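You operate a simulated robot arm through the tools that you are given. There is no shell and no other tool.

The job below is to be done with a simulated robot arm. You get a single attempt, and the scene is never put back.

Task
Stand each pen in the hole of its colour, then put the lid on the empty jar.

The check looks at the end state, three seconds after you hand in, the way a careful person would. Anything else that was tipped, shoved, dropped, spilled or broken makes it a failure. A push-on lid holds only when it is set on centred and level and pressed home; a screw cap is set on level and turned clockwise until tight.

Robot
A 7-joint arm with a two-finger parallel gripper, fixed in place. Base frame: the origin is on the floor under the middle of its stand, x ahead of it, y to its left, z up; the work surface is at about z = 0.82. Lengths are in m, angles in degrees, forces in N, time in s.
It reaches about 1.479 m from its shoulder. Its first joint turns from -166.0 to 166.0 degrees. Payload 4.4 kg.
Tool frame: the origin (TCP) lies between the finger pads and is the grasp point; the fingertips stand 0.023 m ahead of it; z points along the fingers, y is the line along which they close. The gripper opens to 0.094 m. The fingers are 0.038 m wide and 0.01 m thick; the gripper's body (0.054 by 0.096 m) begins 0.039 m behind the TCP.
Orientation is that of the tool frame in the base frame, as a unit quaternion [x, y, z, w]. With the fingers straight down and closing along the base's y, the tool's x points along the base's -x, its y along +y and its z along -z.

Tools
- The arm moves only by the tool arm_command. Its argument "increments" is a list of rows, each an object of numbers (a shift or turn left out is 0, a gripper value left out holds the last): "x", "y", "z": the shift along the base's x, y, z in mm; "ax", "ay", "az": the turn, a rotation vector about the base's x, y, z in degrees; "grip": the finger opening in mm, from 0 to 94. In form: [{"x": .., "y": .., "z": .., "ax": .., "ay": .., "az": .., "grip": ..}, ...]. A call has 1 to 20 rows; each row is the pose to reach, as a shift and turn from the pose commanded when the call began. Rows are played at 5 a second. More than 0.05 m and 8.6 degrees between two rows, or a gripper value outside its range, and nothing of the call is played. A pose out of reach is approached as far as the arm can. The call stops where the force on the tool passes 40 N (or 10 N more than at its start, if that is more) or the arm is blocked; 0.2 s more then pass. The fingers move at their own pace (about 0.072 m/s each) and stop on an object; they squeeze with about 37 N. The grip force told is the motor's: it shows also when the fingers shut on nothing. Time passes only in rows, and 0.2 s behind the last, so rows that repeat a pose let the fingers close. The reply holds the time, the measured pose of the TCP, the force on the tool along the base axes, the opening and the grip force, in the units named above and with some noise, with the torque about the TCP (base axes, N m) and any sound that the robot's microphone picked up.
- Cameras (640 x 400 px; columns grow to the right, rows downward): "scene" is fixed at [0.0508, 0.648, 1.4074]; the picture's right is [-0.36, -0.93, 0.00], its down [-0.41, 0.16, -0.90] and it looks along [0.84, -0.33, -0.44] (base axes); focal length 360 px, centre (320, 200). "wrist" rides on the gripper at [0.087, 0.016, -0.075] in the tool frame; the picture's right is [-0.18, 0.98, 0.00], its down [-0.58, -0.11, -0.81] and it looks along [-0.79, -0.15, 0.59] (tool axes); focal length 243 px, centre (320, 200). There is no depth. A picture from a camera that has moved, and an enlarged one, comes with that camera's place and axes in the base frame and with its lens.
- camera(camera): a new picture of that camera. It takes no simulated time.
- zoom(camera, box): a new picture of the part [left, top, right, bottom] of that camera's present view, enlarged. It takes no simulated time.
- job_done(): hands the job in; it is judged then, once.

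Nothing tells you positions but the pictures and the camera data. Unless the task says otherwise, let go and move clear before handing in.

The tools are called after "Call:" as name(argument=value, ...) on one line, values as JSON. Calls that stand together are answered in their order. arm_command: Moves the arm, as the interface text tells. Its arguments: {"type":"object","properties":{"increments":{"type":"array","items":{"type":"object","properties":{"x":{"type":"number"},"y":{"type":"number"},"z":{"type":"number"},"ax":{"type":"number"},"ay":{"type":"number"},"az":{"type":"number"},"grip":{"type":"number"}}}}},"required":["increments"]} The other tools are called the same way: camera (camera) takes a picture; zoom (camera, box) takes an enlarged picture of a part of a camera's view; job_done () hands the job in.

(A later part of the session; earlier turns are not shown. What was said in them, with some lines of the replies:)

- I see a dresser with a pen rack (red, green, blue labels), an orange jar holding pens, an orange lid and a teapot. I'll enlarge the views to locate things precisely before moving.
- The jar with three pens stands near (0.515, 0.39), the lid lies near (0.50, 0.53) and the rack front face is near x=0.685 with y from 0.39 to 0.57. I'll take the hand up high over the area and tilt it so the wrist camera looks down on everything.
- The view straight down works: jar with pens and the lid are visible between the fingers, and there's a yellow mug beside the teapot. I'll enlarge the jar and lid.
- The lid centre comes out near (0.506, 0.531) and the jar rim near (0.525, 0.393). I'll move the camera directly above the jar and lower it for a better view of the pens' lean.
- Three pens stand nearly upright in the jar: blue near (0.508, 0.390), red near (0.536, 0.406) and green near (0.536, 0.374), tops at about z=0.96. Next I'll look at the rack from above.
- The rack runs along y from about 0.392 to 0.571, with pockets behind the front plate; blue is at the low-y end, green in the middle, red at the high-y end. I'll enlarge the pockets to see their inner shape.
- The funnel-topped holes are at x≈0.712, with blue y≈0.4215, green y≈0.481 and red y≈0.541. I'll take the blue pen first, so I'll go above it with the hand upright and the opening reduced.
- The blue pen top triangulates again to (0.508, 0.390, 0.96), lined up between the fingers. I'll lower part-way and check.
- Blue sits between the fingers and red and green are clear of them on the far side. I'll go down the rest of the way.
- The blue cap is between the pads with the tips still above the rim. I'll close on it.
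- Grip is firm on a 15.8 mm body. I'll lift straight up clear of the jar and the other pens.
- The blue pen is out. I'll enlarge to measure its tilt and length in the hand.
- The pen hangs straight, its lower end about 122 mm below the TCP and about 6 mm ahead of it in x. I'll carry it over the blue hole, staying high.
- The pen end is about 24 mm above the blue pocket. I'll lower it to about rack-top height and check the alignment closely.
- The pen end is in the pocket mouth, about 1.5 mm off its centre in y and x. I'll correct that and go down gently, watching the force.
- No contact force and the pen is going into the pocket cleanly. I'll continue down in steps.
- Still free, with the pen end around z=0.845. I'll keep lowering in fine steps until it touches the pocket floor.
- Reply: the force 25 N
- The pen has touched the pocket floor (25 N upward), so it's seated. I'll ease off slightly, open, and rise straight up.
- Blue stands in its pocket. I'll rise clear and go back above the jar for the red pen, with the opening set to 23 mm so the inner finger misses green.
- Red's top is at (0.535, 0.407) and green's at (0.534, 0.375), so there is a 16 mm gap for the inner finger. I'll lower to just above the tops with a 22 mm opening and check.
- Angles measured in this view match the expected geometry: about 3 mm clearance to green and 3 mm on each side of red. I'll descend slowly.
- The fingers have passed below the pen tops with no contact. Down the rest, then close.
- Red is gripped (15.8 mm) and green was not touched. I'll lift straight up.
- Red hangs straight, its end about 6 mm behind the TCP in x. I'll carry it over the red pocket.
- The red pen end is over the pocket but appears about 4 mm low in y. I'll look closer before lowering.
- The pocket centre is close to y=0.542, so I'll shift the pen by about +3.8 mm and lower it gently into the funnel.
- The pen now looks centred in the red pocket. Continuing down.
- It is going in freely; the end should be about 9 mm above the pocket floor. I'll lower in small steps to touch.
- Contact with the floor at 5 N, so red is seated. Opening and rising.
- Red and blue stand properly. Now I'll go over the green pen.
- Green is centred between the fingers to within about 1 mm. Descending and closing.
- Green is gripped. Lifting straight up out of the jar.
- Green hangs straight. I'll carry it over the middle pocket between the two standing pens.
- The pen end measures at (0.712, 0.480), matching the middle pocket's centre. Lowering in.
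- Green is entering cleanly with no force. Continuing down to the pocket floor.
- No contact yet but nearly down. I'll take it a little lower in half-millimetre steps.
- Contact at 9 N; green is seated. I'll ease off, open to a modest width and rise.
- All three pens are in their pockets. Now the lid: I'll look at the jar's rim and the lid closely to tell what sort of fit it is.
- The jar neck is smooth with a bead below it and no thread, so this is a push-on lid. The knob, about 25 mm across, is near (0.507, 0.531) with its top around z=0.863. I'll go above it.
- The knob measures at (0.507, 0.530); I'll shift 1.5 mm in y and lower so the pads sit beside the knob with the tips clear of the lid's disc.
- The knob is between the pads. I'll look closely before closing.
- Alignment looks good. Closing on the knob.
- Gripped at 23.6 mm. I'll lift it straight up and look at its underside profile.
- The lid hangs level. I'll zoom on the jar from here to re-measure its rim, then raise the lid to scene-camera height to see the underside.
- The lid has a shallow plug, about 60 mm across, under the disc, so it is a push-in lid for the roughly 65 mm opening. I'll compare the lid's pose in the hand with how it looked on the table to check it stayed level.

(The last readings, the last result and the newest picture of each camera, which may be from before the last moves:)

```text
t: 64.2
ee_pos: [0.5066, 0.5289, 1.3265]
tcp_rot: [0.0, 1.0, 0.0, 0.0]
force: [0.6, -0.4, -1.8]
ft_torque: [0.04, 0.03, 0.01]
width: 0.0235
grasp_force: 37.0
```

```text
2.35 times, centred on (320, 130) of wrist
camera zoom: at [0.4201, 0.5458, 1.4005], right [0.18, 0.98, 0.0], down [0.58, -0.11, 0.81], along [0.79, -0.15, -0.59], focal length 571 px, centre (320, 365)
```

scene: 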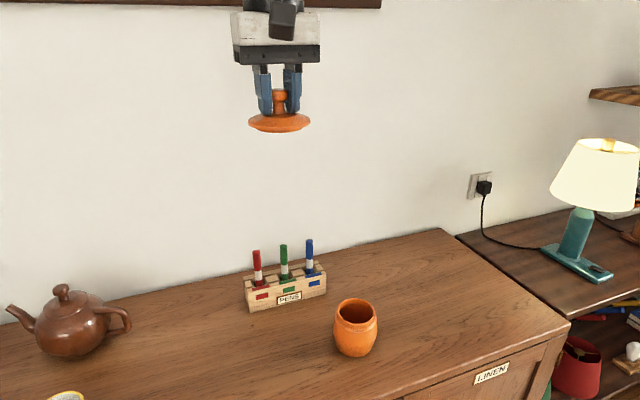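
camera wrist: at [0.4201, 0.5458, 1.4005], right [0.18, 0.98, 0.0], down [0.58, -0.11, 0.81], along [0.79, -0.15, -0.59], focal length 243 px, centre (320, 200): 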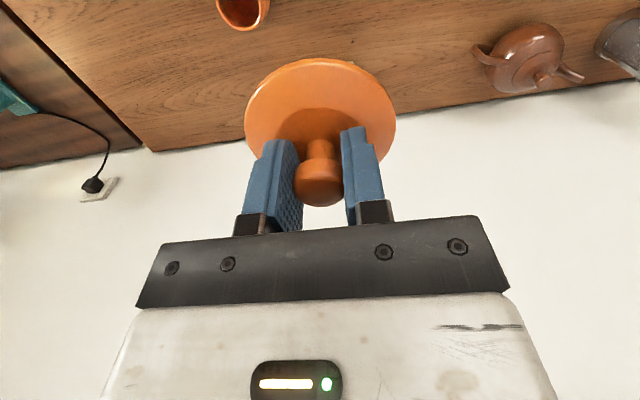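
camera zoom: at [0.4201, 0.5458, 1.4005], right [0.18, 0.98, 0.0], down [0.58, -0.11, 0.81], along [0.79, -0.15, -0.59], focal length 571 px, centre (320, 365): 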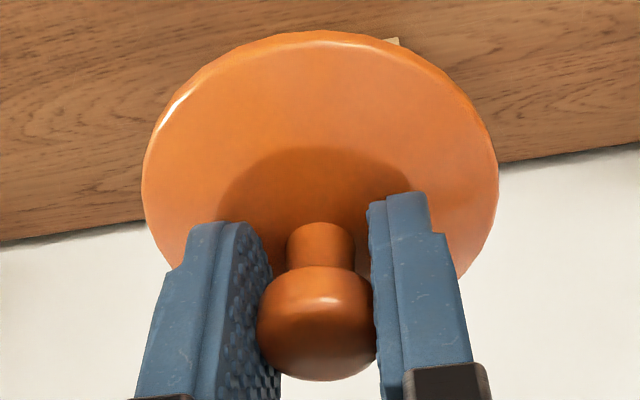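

The lid is held exactly as it stood on the table, so it is level. Before placing it I want a near-vertical view of the jar past the lid, so I'll move above the jar with a 15° tilt at height.

Call:
arm_command(increments=[{"x": 8, "y": -25, "z": -5, "ay": 3}, {"x": 17, "y": -52, "z": -15, "ay": 6}, {"x": 25, "y": -80, "z": -25, "ay": 9}, {"x": 34, "y": -107, "z": -38, "ay": 12}, {"x": 42, "y": -132, "z": -50, "ay": 15}, {"x": 50, "y": -157, "z": -62, "ay": 15}, {"x": 50, "y": -157, "z": -62, "ay": 15}, {"x": 50, "y": -157, "z": -62, "ay": 15}])

Call:
camera(camera="wrist")

Call:
zoom(camera="wrist", box=[300, 0, 380, 50])

```text
t: 66.0
ee_pos: [0.5565, 0.3719, 1.2637]
tcp_rot: [0.0, 0.991, 0.0, -0.131]
force: [-0.1, 0.1, 0.2]
ft_torque: [0.01, -0.01, -0.01]
width: 0.0236
grasp_force: 37.1
```

```text
taken
camera wrist: at [0.4916, 0.3882, 1.358], right [0.18, 0.98, -0.05], down [0.77, -0.11, 0.63], along [0.61, -0.15, -0.78], focal length 243 px, centre (320, 200)
```

wrist: 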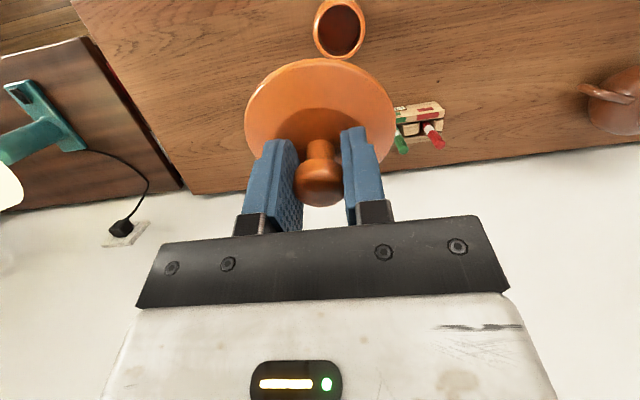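

```text
8.00 times, centred on (340, 25) of wrist
camera zoom: at [0.4916, 0.3882, 1.358], right [0.18, 0.98, -0.05], down [0.77, -0.11, 0.63], along [0.61, -0.15, -0.78], focal length 1941 px, centre (160, 1600)
```

zoom: 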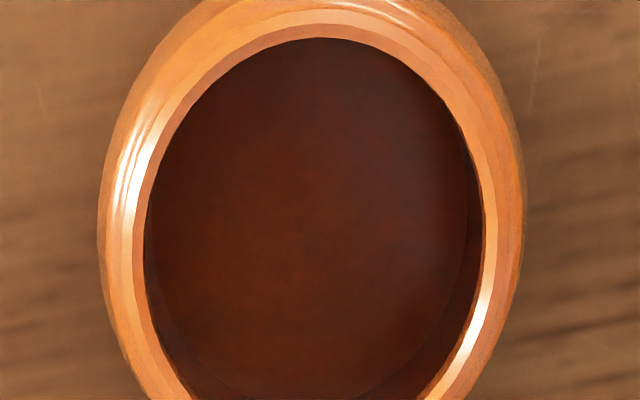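

I'll take a slightly wider enlargement that shows the full rim.

Call:
zoom(camera="wrist", box=[284, 0, 396, 70])

```text
5.71 times, centred on (340, 35) of wrist
camera zoom: at [0.4916, 0.3882, 1.358], right [0.18, 0.98, -0.05], down [0.77, -0.11, 0.63], along [0.61, -0.15, -0.78], focal length 1386 px, centre (206, 1143)
```

zoom: 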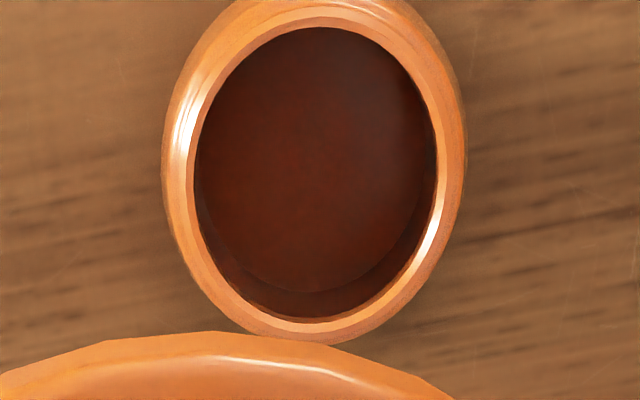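

All three views now agree on the rim centre at (0.527, 0.390, 0.904), and the lid's axis matches the TCP. I'll bring the hand upright and lower the lid to about 2 cm above the rim.

Call:
arm_command(increments=[{"x": -6, "y": 4, "z": -20, "ay": -3}, {"x": -12, "y": 8, "z": -50, "ay": -6}, {"x": -18, "y": 12, "z": -85, "ay": -9}, {"x": -24, "y": 15, "z": -120, "ay": -12}, {"x": -30, "y": 17.8, "z": -155, "ay": -15}, {"x": -30, "y": 17.8, "z": -190, "ay": -15}, {"x": -30, "y": 17.8, "z": -225, "ay": -15}, {"x": -30, "y": 17.8, "z": -260, "ay": -15}, {"x": -30, "y": 17.8, "z": -285, "ay": -15}, {"x": -30, "y": 17.8, "z": -297, "ay": -15}, {"x": -30, "y": 17.8, "z": -297, "ay": -15}])

Call:
zoom(camera="scene", box=[300, 265, 412, 360])

Call:
camera(camera="wrist")

Call:
zoom(camera="wrist", box=[220, 0, 420, 180])

```text
t: 68.4
ee_pos: [0.5259, 0.3913, 0.9674]
tcp_rot: [0.0, 1.0, -0.001, 0.0]
force: [0.0, -0.2, -0.8]
ft_torque: [-0.02, -0.01, -0.03]
width: 0.0236
grasp_force: 36.1
```

```text
4.21 times, centred on (356, 312) of scene
camera zoom: at [0.0508, 0.648, 1.4074], right [-0.36, -0.93, 0.0], down [-0.41, 0.16, -0.9], along [0.84, -0.33, -0.44], focal length 1518 px, centre (168, -274)
```

zoom: 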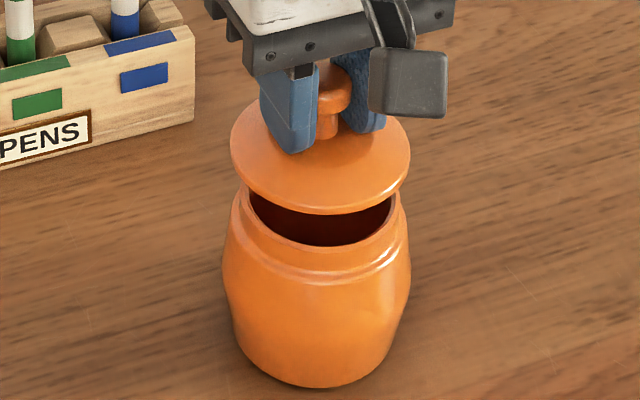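

```text
taken
camera wrist: at [0.4399, 0.4073, 1.0399], right [0.18, 0.98, 0.0], down [0.58, -0.11, 0.81], along [0.79, -0.15, -0.59], focal length 243 px, centre (320, 200)
```

wrist: 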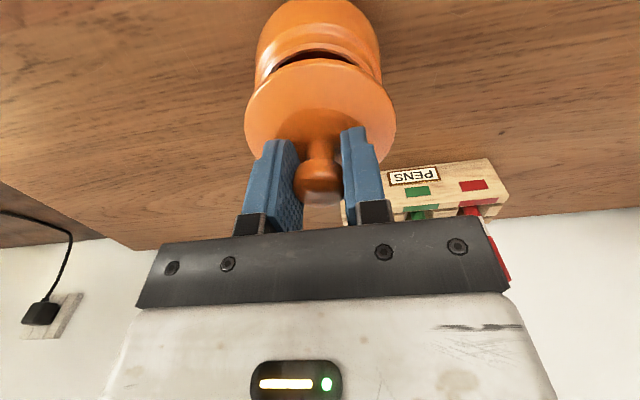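

```text
2.22 times, centred on (320, 90) of wrist
camera zoom: at [0.4399, 0.4073, 1.0399], right [0.18, 0.98, 0.0], down [0.58, -0.11, 0.81], along [0.79, -0.15, -0.59], focal length 539 px, centre (320, 444)
```

zoom: 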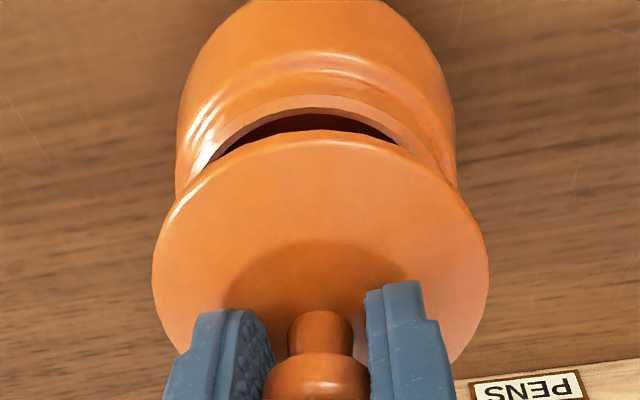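

The lid is above the jar. I'll enlarge both cameras' views to check the centring.

Call:
zoom(camera="scene", box=[325, 285, 389, 325])

Call:
zoom(camera="scene", box=[325, 320, 389, 360])

Call:
zoom(camera="wrist", box=[240, 0, 400, 100])

```text
10.00 times, centred on (357, 305) of scene
camera zoom: at [0.0508, 0.648, 1.4074], right [-0.36, -0.93, 0.0], down [-0.41, 0.16, -0.9], along [0.84, -0.33, -0.44], focal length 3604 px, centre (-50, -850)
```

zoom: 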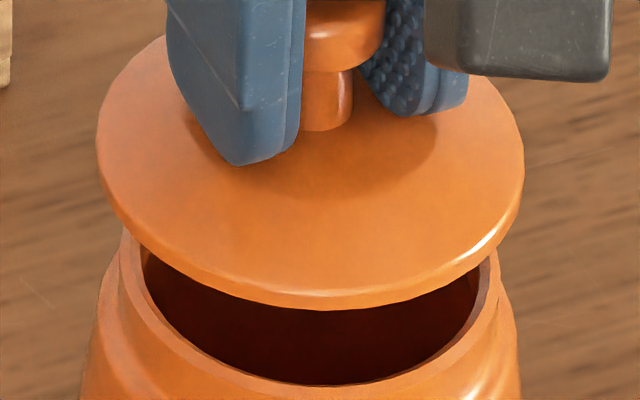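

```text
10.00 times, centred on (357, 340) of scene
camera zoom: at [0.0508, 0.648, 1.4074], right [-0.36, -0.93, 0.0], down [-0.41, 0.16, -0.9], along [0.84, -0.33, -0.44], focal length 3604 px, centre (-50, -1200)
```

zoom: 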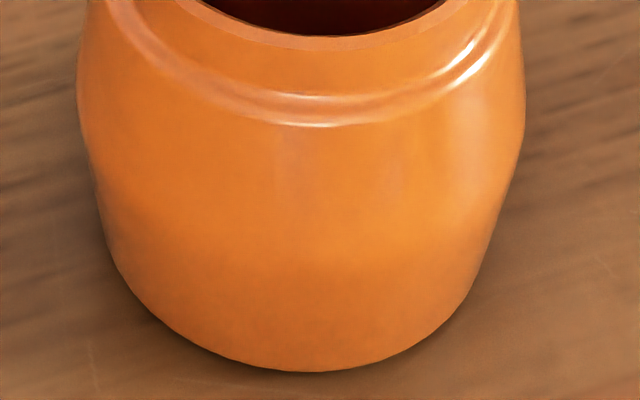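

```text
4.00 times, centred on (320, 50) of wrist
camera zoom: at [0.4399, 0.4073, 1.0399], right [0.18, 0.98, 0.0], down [0.58, -0.11, 0.81], along [0.79, -0.15, -0.59], focal length 970 px, centre (320, 800)
```

zoom: 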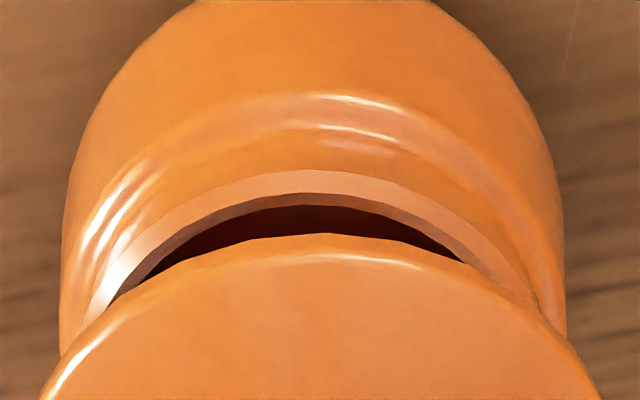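

The lid is about 1 mm high in y relative to the jar axis; x is good. I'll correct it and lower until the plug is just at the rim.

Call:
arm_command(increments=[{"y": -1, "z": 0}, {"y": -1, "z": -6}, {"y": -1, "z": -12}, {"y": -1, "z": -17}, {"y": -1, "z": -17}])

Call:
zoom(camera="scene", box=[325, 290, 389, 330])

Call:
zoom(camera="wrist", box=[240, 0, 400, 100])

```text
t: 69.6
ee_pos: [0.5261, 0.3897, 0.9485]
tcp_rot: [0.0, 1.0, 0.0, 0.0]
force: [0.7, 0.2, -1.5]
ft_torque: [-0.01, -0.01, -0.01]
width: 0.0234
grasp_force: 37.4
```

```text
10.00 times, centred on (357, 310) of scene
camera zoom: at [0.0508, 0.648, 1.4074], right [-0.36, -0.93, 0.0], down [-0.41, 0.16, -0.9], along [0.84, -0.33, -0.44], focal length 3604 px, centre (-50, -900)
```

zoom: 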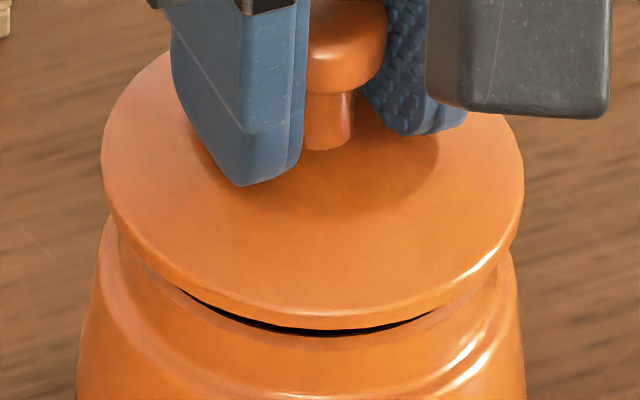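

```text
4.00 times, centred on (320, 50) of wrist
camera zoom: at [0.4399, 0.4059, 1.0227], right [0.18, 0.98, 0.0], down [0.58, -0.11, 0.81], along [0.79, -0.15, -0.59], focal length 970 px, centre (320, 800)
```

zoom: 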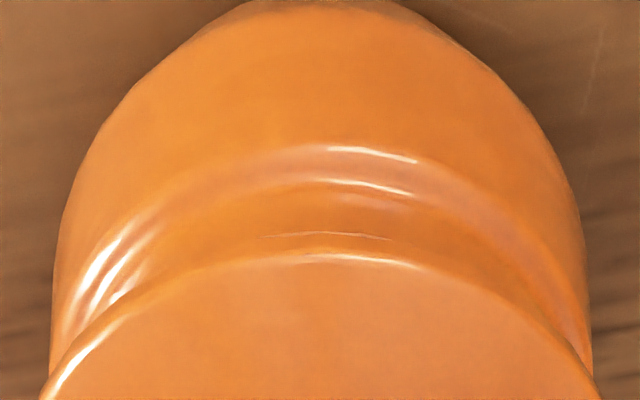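

Centring now matches in both views, and the lid sits just above the rim. I'll lower in fine steps while watching the force.

Call:
arm_command(increments=[{"z": -1.5}, {"z": -3}, {"z": -4.5}, {"z": -6}, {"z": -6}])

Call:
zoom(camera="scene", box=[325, 290, 389, 330])

```text
t: 70.8
ee_pos: [0.5263, 0.3894, 0.9444]
tcp_rot: [0.0, 1.0, -0.001, 0.001]
force: [-0.9, 0.3, 0.7]
ft_torque: [0.01, 0.05, -0.03]
width: 0.024
grasp_force: 37.1
```

```text
10.00 times, centred on (357, 310) of scene
camera zoom: at [0.0508, 0.648, 1.4074], right [-0.36, -0.93, 0.0], down [-0.41, 0.16, -0.9], along [0.84, -0.33, -0.44], focal length 3604 px, centre (-50, -900)
```

zoom: 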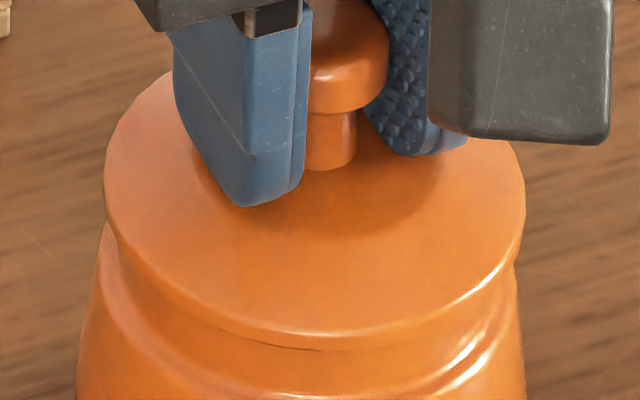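

Still no force; the plug should be entering. Lowering further, one millimetre at a time.

Call:
arm_command(increments=[{"z": -1}, {"z": -2}, {"z": -2}, {"z": -2}])

Call:
zoom(camera="scene", box=[325, 290, 389, 330])

```text
t: 71.8
ee_pos: [0.5263, 0.3879, 0.9414]
tcp_rot: [0.0, 1.0, 0.0, 0.0]
force: [-0.6, -0.1, -0.2]
ft_torque: [0.0, -0.02, -0.02]
width: 0.0236
grasp_force: 37.4
```

```text
10.00 times, centred on (357, 310) of scene
camera zoom: at [0.0508, 0.648, 1.4074], right [-0.36, -0.93, 0.0], down [-0.41, 0.16, -0.9], along [0.84, -0.33, -0.44], focal length 3604 px, centre (-50, -900)
```

zoom: 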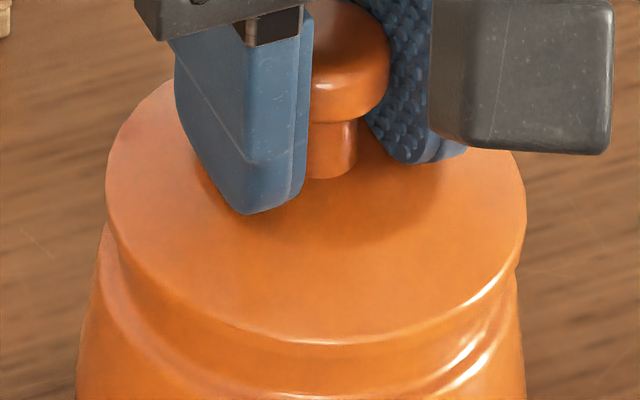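

Call:
arm_command(increments=[{"z": -1}, {"z": -2}, {"z": -2}, {"z": -2}])

Call:
zoom(camera="scene", box=[325, 290, 389, 330])

```text
t: 72.8
ee_pos: [0.5267, 0.3895, 0.9392]
tcp_rot: [0.0, 1.0, 0.001, 0.001]
force: [-4.9, 7.4, 20.5]
ft_torque: [0.03, 0.34, -0.08]
width: 0.0237
grasp_force: 36.9
heard: snap
```

```text
10.00 times, centred on (357, 310) of scene
camera zoom: at [0.0508, 0.648, 1.4074], right [-0.36, -0.93, 0.0], down [-0.41, 0.16, -0.9], along [0.84, -0.33, -0.44], focal length 3604 px, centre (-50, -900)
```

zoom: 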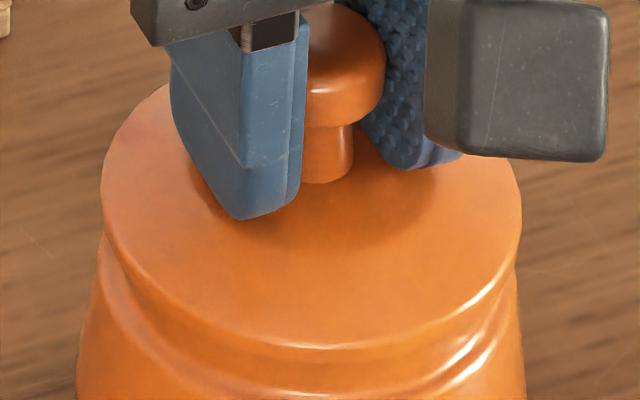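

I heard a snap and felt 20 N, so the lid has pressed home. I'll relieve the residual force before letting go, so nothing is shoved.

Call:
arm_command(increments=[{"x": -0.4, "y": 0.6, "z": 0.6}, {"x": -0.4, "y": 0.6, "z": 1.0}, {"x": -0.4, "y": 0.6, "z": 1.0}])

Call:
zoom(camera="scene", box=[310, 280, 406, 360])

Call:
zoom(camera="wrist", box=[220, 0, 420, 180])

```text
t: 73.6
ee_pos: [0.5255, 0.3899, 0.9389]
tcp_rot: [0.0, 1.0, 0.0, 0.0]
force: [4.1, 0.5, 3.1]
ft_torque: [-0.06, -0.69, 0.02]
width: 0.0236
grasp_force: 37.2
```

```text
5.00 times, centred on (358, 320) of scene
camera zoom: at [0.0508, 0.648, 1.4074], right [-0.36, -0.93, 0.0], down [-0.41, 0.16, -0.9], along [0.84, -0.33, -0.44], focal length 1802 px, centre (130, -400)
```

zoom: 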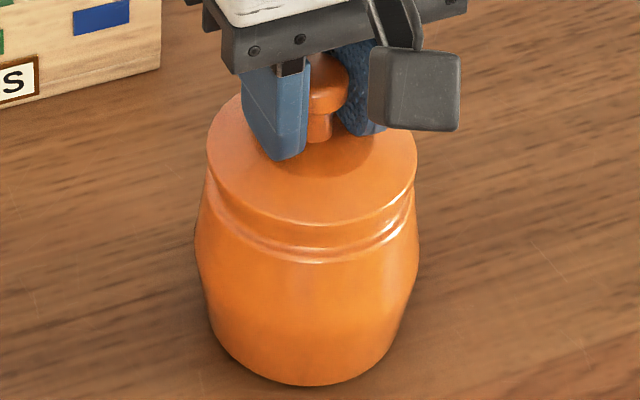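

```text
2.22 times, centred on (320, 90) of wrist
camera zoom: at [0.4393, 0.4057, 1.0142], right [0.18, 0.98, 0.0], down [0.58, -0.11, 0.81], along [0.79, -0.15, -0.59], focal length 539 px, centre (320, 444)
```

zoom: 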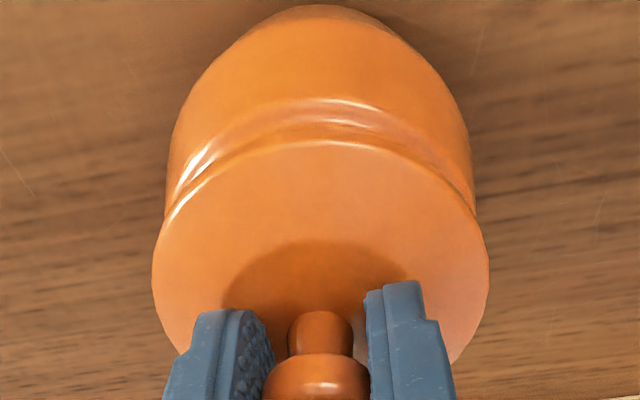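

The residual force is small. I'll open and rise straight up.

Call:
arm_command(increments=[{"x": 0.2, "grip": 23}, {"x": 0.2, "grip": 27}, {"x": 0.2, "grip": 33}, {"x": 0.2, "grip": 42}, {"x": 0.2, "grip": 46}, {"x": 0.2, "grip": 46}, {"x": 0.2, "z": 15, "grip": 46}, {"x": 0.2, "z": 35, "grip": 46}, {"x": 0.2, "z": 65, "grip": 46}, {"x": 0.2, "z": 100, "grip": 46}, {"x": 0.2, "z": 100, "grip": 46}])

Call:
zoom(camera="scene", box=[310, 280, 406, 360])

Call:
camera(camera="wrist")

Call:
camera(camera="scene")

```text
t: 76.0
ee_pos: [0.5257, 0.3912, 1.0413]
tcp_rot: [0.0, 1.0, -0.001, 0.0]
force: [0.3, -0.2, 0.9]
ft_torque: [0.0, 0.0, -0.02]
width: 0.0461
grasp_force: 0.2
```

```text
5.00 times, centred on (358, 320) of scene
camera zoom: at [0.0508, 0.648, 1.4074], right [-0.36, -0.93, 0.0], down [-0.41, 0.16, -0.9], along [0.84, -0.33, -0.44], focal length 1802 px, centre (130, -400)
```

zoom: 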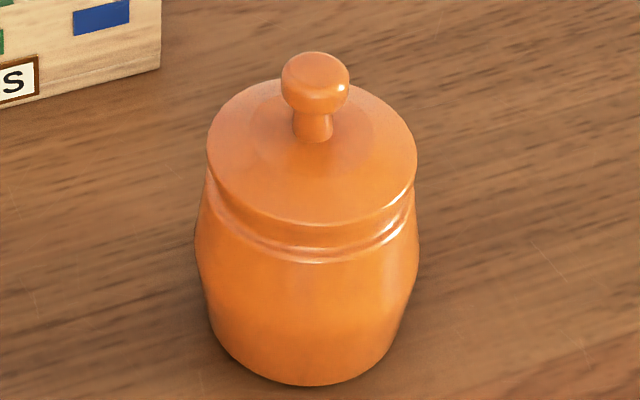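

```text
taken
camera wrist: at [0.4383, 0.4071, 1.1153], right [0.18, 0.98, 0.0], down [0.58, -0.11, 0.81], along [0.79, -0.15, -0.59], focal length 243 px, centre (320, 200)
```

wrist: 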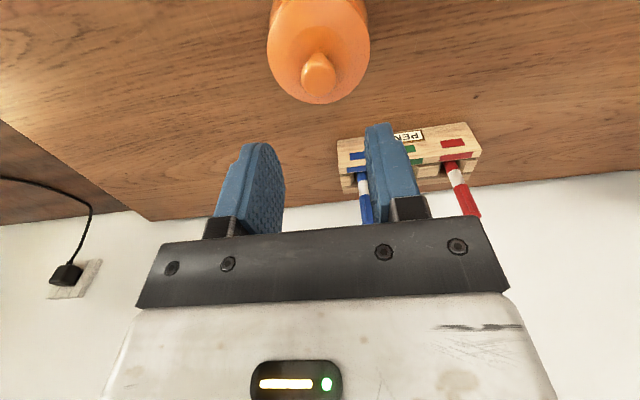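

```text
taken
```

scene: 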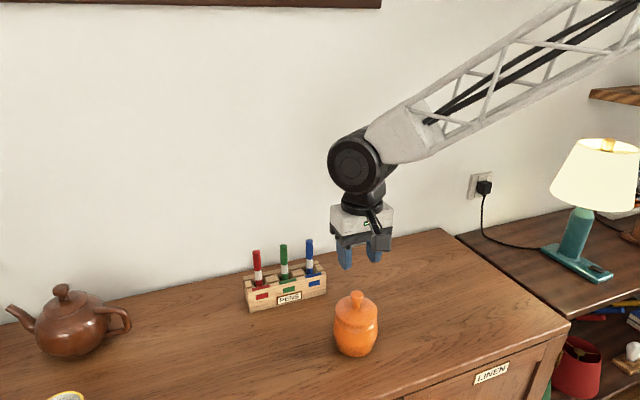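

The lid looks seated. I'll inspect the joint closely from both cameras to make sure there's no gap or tilt, and check the rack and jar position.

Call:
zoom(camera="scene", box=[325, 285, 389, 325])

Call:
zoom(camera="wrist", box=[240, 0, 400, 110])

Call:
zoom(camera="scene", box=[232, 230, 344, 320])

```text
10.00 times, centred on (357, 305) of scene
camera zoom: at [0.0508, 0.648, 1.4074], right [-0.36, -0.93, 0.0], down [-0.41, 0.16, -0.9], along [0.84, -0.33, -0.44], focal length 3604 px, centre (-50, -850)
```

zoom: 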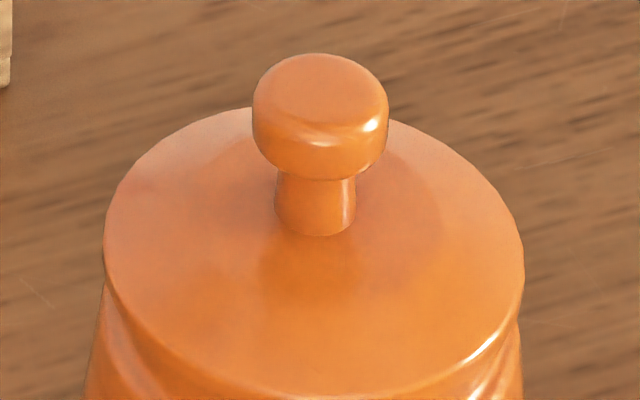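

```text
3.64 times, centred on (320, 55) of wrist
camera zoom: at [0.4383, 0.4071, 1.1153], right [0.18, 0.98, 0.0], down [0.58, -0.11, 0.81], along [0.79, -0.15, -0.59], focal length 882 px, centre (320, 727)
```

zoom: 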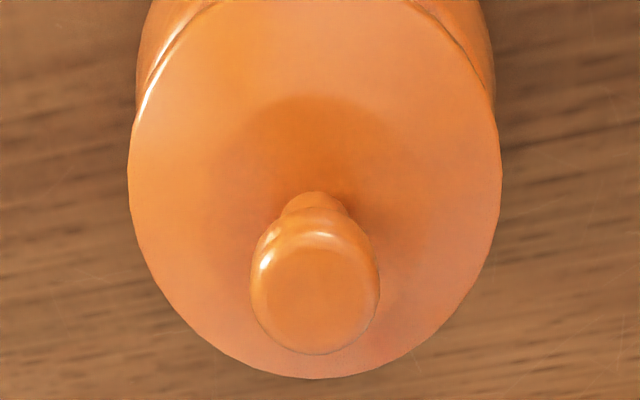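

```text
4.44 times, centred on (288, 275) of scene
camera zoom: at [0.0508, 0.648, 1.4074], right [-0.36, -0.93, 0.0], down [-0.41, 0.16, -0.9], along [0.84, -0.33, -0.44], focal length 1602 px, centre (462, -133)
```

zoom: 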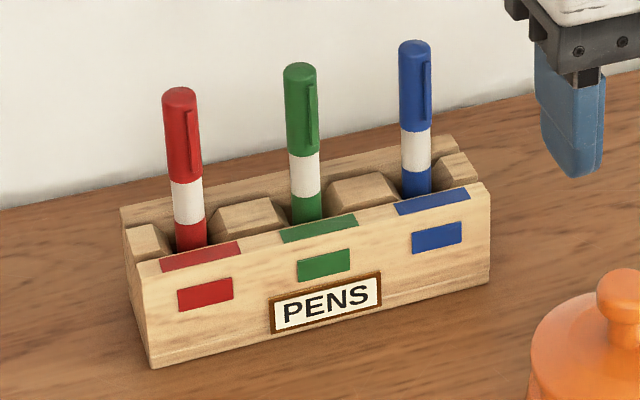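

Everything looks right. I'll check the front of the lid-to-rim joint once more at high magnification.

Call:
zoom(camera="scene", box=[325, 308, 389, 348])

```text
10.00 times, centred on (357, 328) of scene
camera zoom: at [0.0508, 0.648, 1.4074], right [-0.36, -0.93, 0.0], down [-0.41, 0.16, -0.9], along [0.84, -0.33, -0.44], focal length 3604 px, centre (-50, -1080)
```

zoom: 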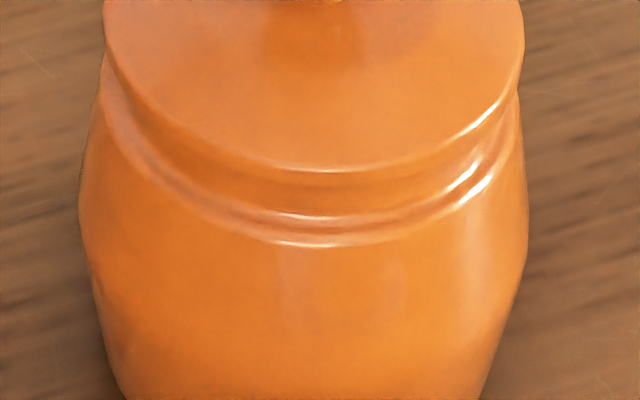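

The joint looks flush from above. For certainty I'll back the hand off and take a low, side-on look at the lid joint.

Call:
arm_command(increments=[{"x": -25, "z": 5, "ay": -4, "grip": 70}, {"x": -55, "z": 8, "ay": -8, "grip": 90}, {"x": -90, "z": 8, "ay": -12, "grip": 90}, {"x": -125, "y": 10, "z": 5, "ay": -16, "grip": 90}, {"x": -150, "y": 15, "z": -15, "ay": -20, "grip": 90}, {"x": -160, "y": 20, "z": -40, "ay": -25, "grip": 90}, {"x": -165, "y": 20, "z": -70, "ay": -30, "grip": 90}, {"x": -165, "y": 20, "z": -95, "ay": -30, "grip": 90}, {"x": -165, "y": 20, "z": -95, "ay": -30, "grip": 90}])

Call:
camera(camera="wrist")

Call:
camera(camera="scene")

```text
t: 78.0
ee_pos: [0.3607, 0.4083, 0.9472]
tcp_rot: [0.0, 0.966, 0.001, 0.259]
force: [0.5, 0.1, -0.5]
ft_torque: [0.0, 0.01, 0.01]
width: 0.09
grasp_force: 0.1
```

```text
taken
camera wrist: at [0.248, 0.4252, 0.9676], right [0.16, 0.98, 0.09], down [0.1, -0.11, 0.99], along [0.98, -0.15, -0.12], focal length 243 px, centre (320, 200)
```

wrist: 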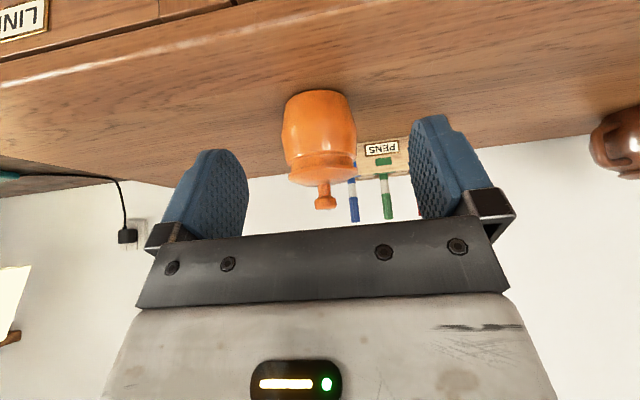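

```text
taken
```

scene: 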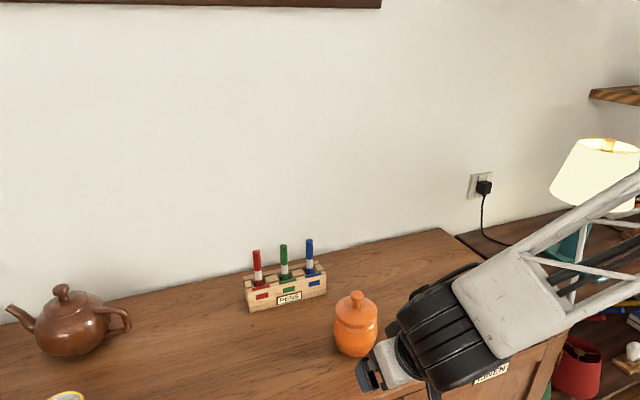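

Call:
zoom(camera="wrist", box=[272, 80, 368, 215])

Call:
zoom(camera="wrist", box=[280, 140, 360, 190])

Call:
zoom(camera="wrist", box=[340, 130, 420, 225])

```text
2.96 times, centred on (320, 148) of wrist
camera zoom: at [0.248, 0.4252, 0.9676], right [0.16, 0.98, 0.09], down [0.1, -0.11, 0.99], along [0.98, -0.15, -0.12], focal length 719 px, centre (320, 356)
```

zoom: 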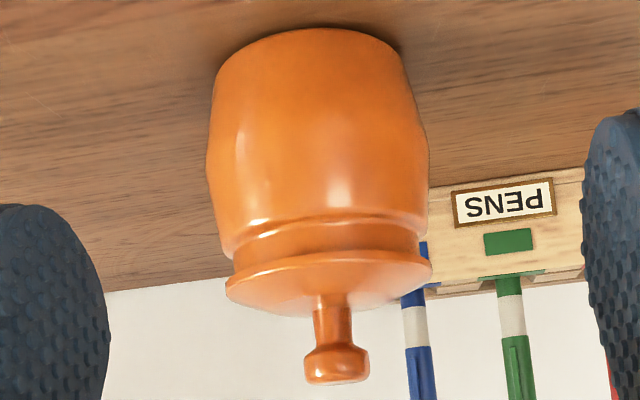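

```text
8.00 times, centred on (320, 165) of wrist
camera zoom: at [0.248, 0.4252, 0.9676], right [0.16, 0.98, 0.09], down [0.1, -0.11, 0.99], along [0.98, -0.15, -0.12], focal length 1941 px, centre (320, 480)
```

zoom: 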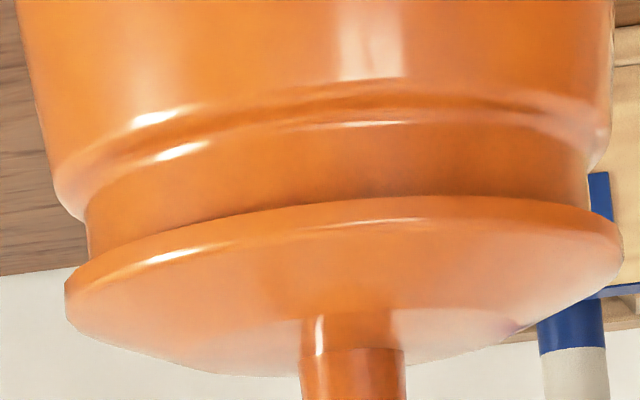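

```text
4.21 times, centred on (380, 178) of wrist
camera zoom: at [0.248, 0.4252, 0.9676], right [0.16, 0.98, 0.09], down [0.1, -0.11, 0.99], along [0.98, -0.15, -0.12], focal length 1022 px, centre (67, 295)
```

zoom: 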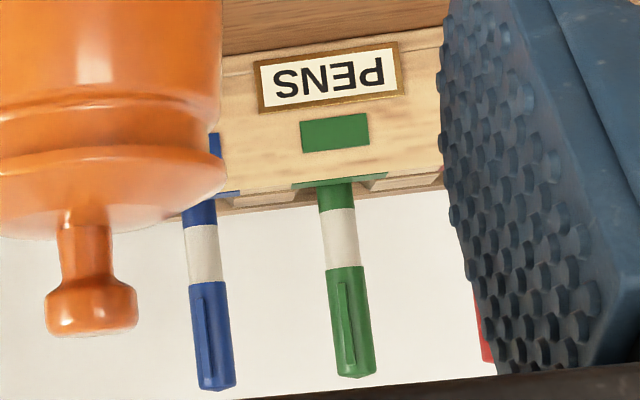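

From the side the lid sits flush and level on the neck with no gap, and the pens stand straight in their pockets. I'll raise the hand clear and take a last look.

Call:
arm_command(increments=[{"x": -5, "z": 30, "ay": 3}, {"x": -10, "z": 65, "ay": 6}, {"x": -10, "z": 100, "ay": 10}, {"x": -10, "z": 140, "ay": 14}, {"x": -10, "z": 180, "ay": 18}, {"x": -10, "z": 220, "ay": 22}, {"x": -10, "z": 250, "ay": 26}, {"x": -10, "z": 250, "ay": 30}, {"x": -10, "z": 250, "ay": 30}])

Call:
camera(camera="scene")

Call:
camera(camera="wrist")

```text
t: 80.0
ee_pos: [0.3524, 0.4097, 1.1976]
tcp_rot: [0.0, 1.0, 0.0, 0.0]
force: [-0.4, -0.2, 0.6]
ft_torque: [0.02, 0.03, -0.03]
width: 0.0898
grasp_force: 0.1
```

```text
taken
```

scene: 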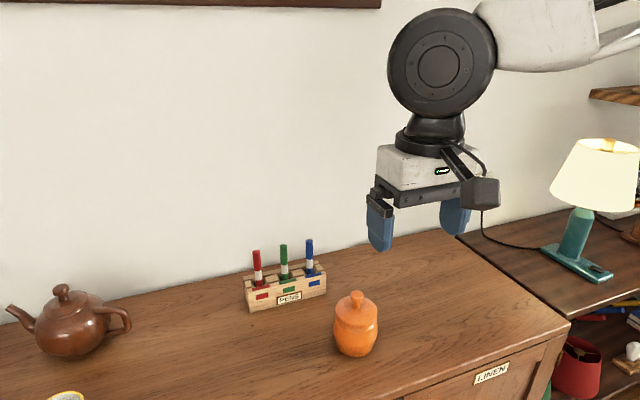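

```text
taken
camera wrist: at [0.2656, 0.4256, 1.2711], right [0.18, 0.98, 0.0], down [0.58, -0.11, 0.81], along [0.79, -0.15, -0.59], focal length 243 px, centre (320, 200)
```

wrist: 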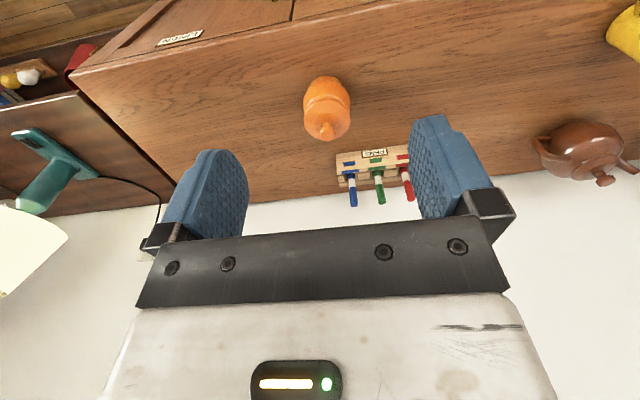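

The red, green and blue pens each stand in the pocket of their colour, and the lid is snapped level onto the empty jar. The teapot, mug and other things look untouched, and the hand is clear, so I'm handing in.

Call:
job_done()

```text
The job is handed in.
```

The red, green and blue pens are standing in the holes of their colours, and the lid is pressed onto the empty jar. I've handed the job in; no verdict has come back yet.

- **Pens:** I lowered each one until it touched the bottom of its hole, then released it. In the last pictures all three stand upright.
- **Lid:** it turned out to be a push-on lid with a shallow plug. I heard it snap at about 20 N. A low side view afterwards showed it level, with no gap at the rim.
- **Everything else:** the jar and rack show no sign of being shoved. The arm never came near the teapot or the mug, and the hand is open and well clear.
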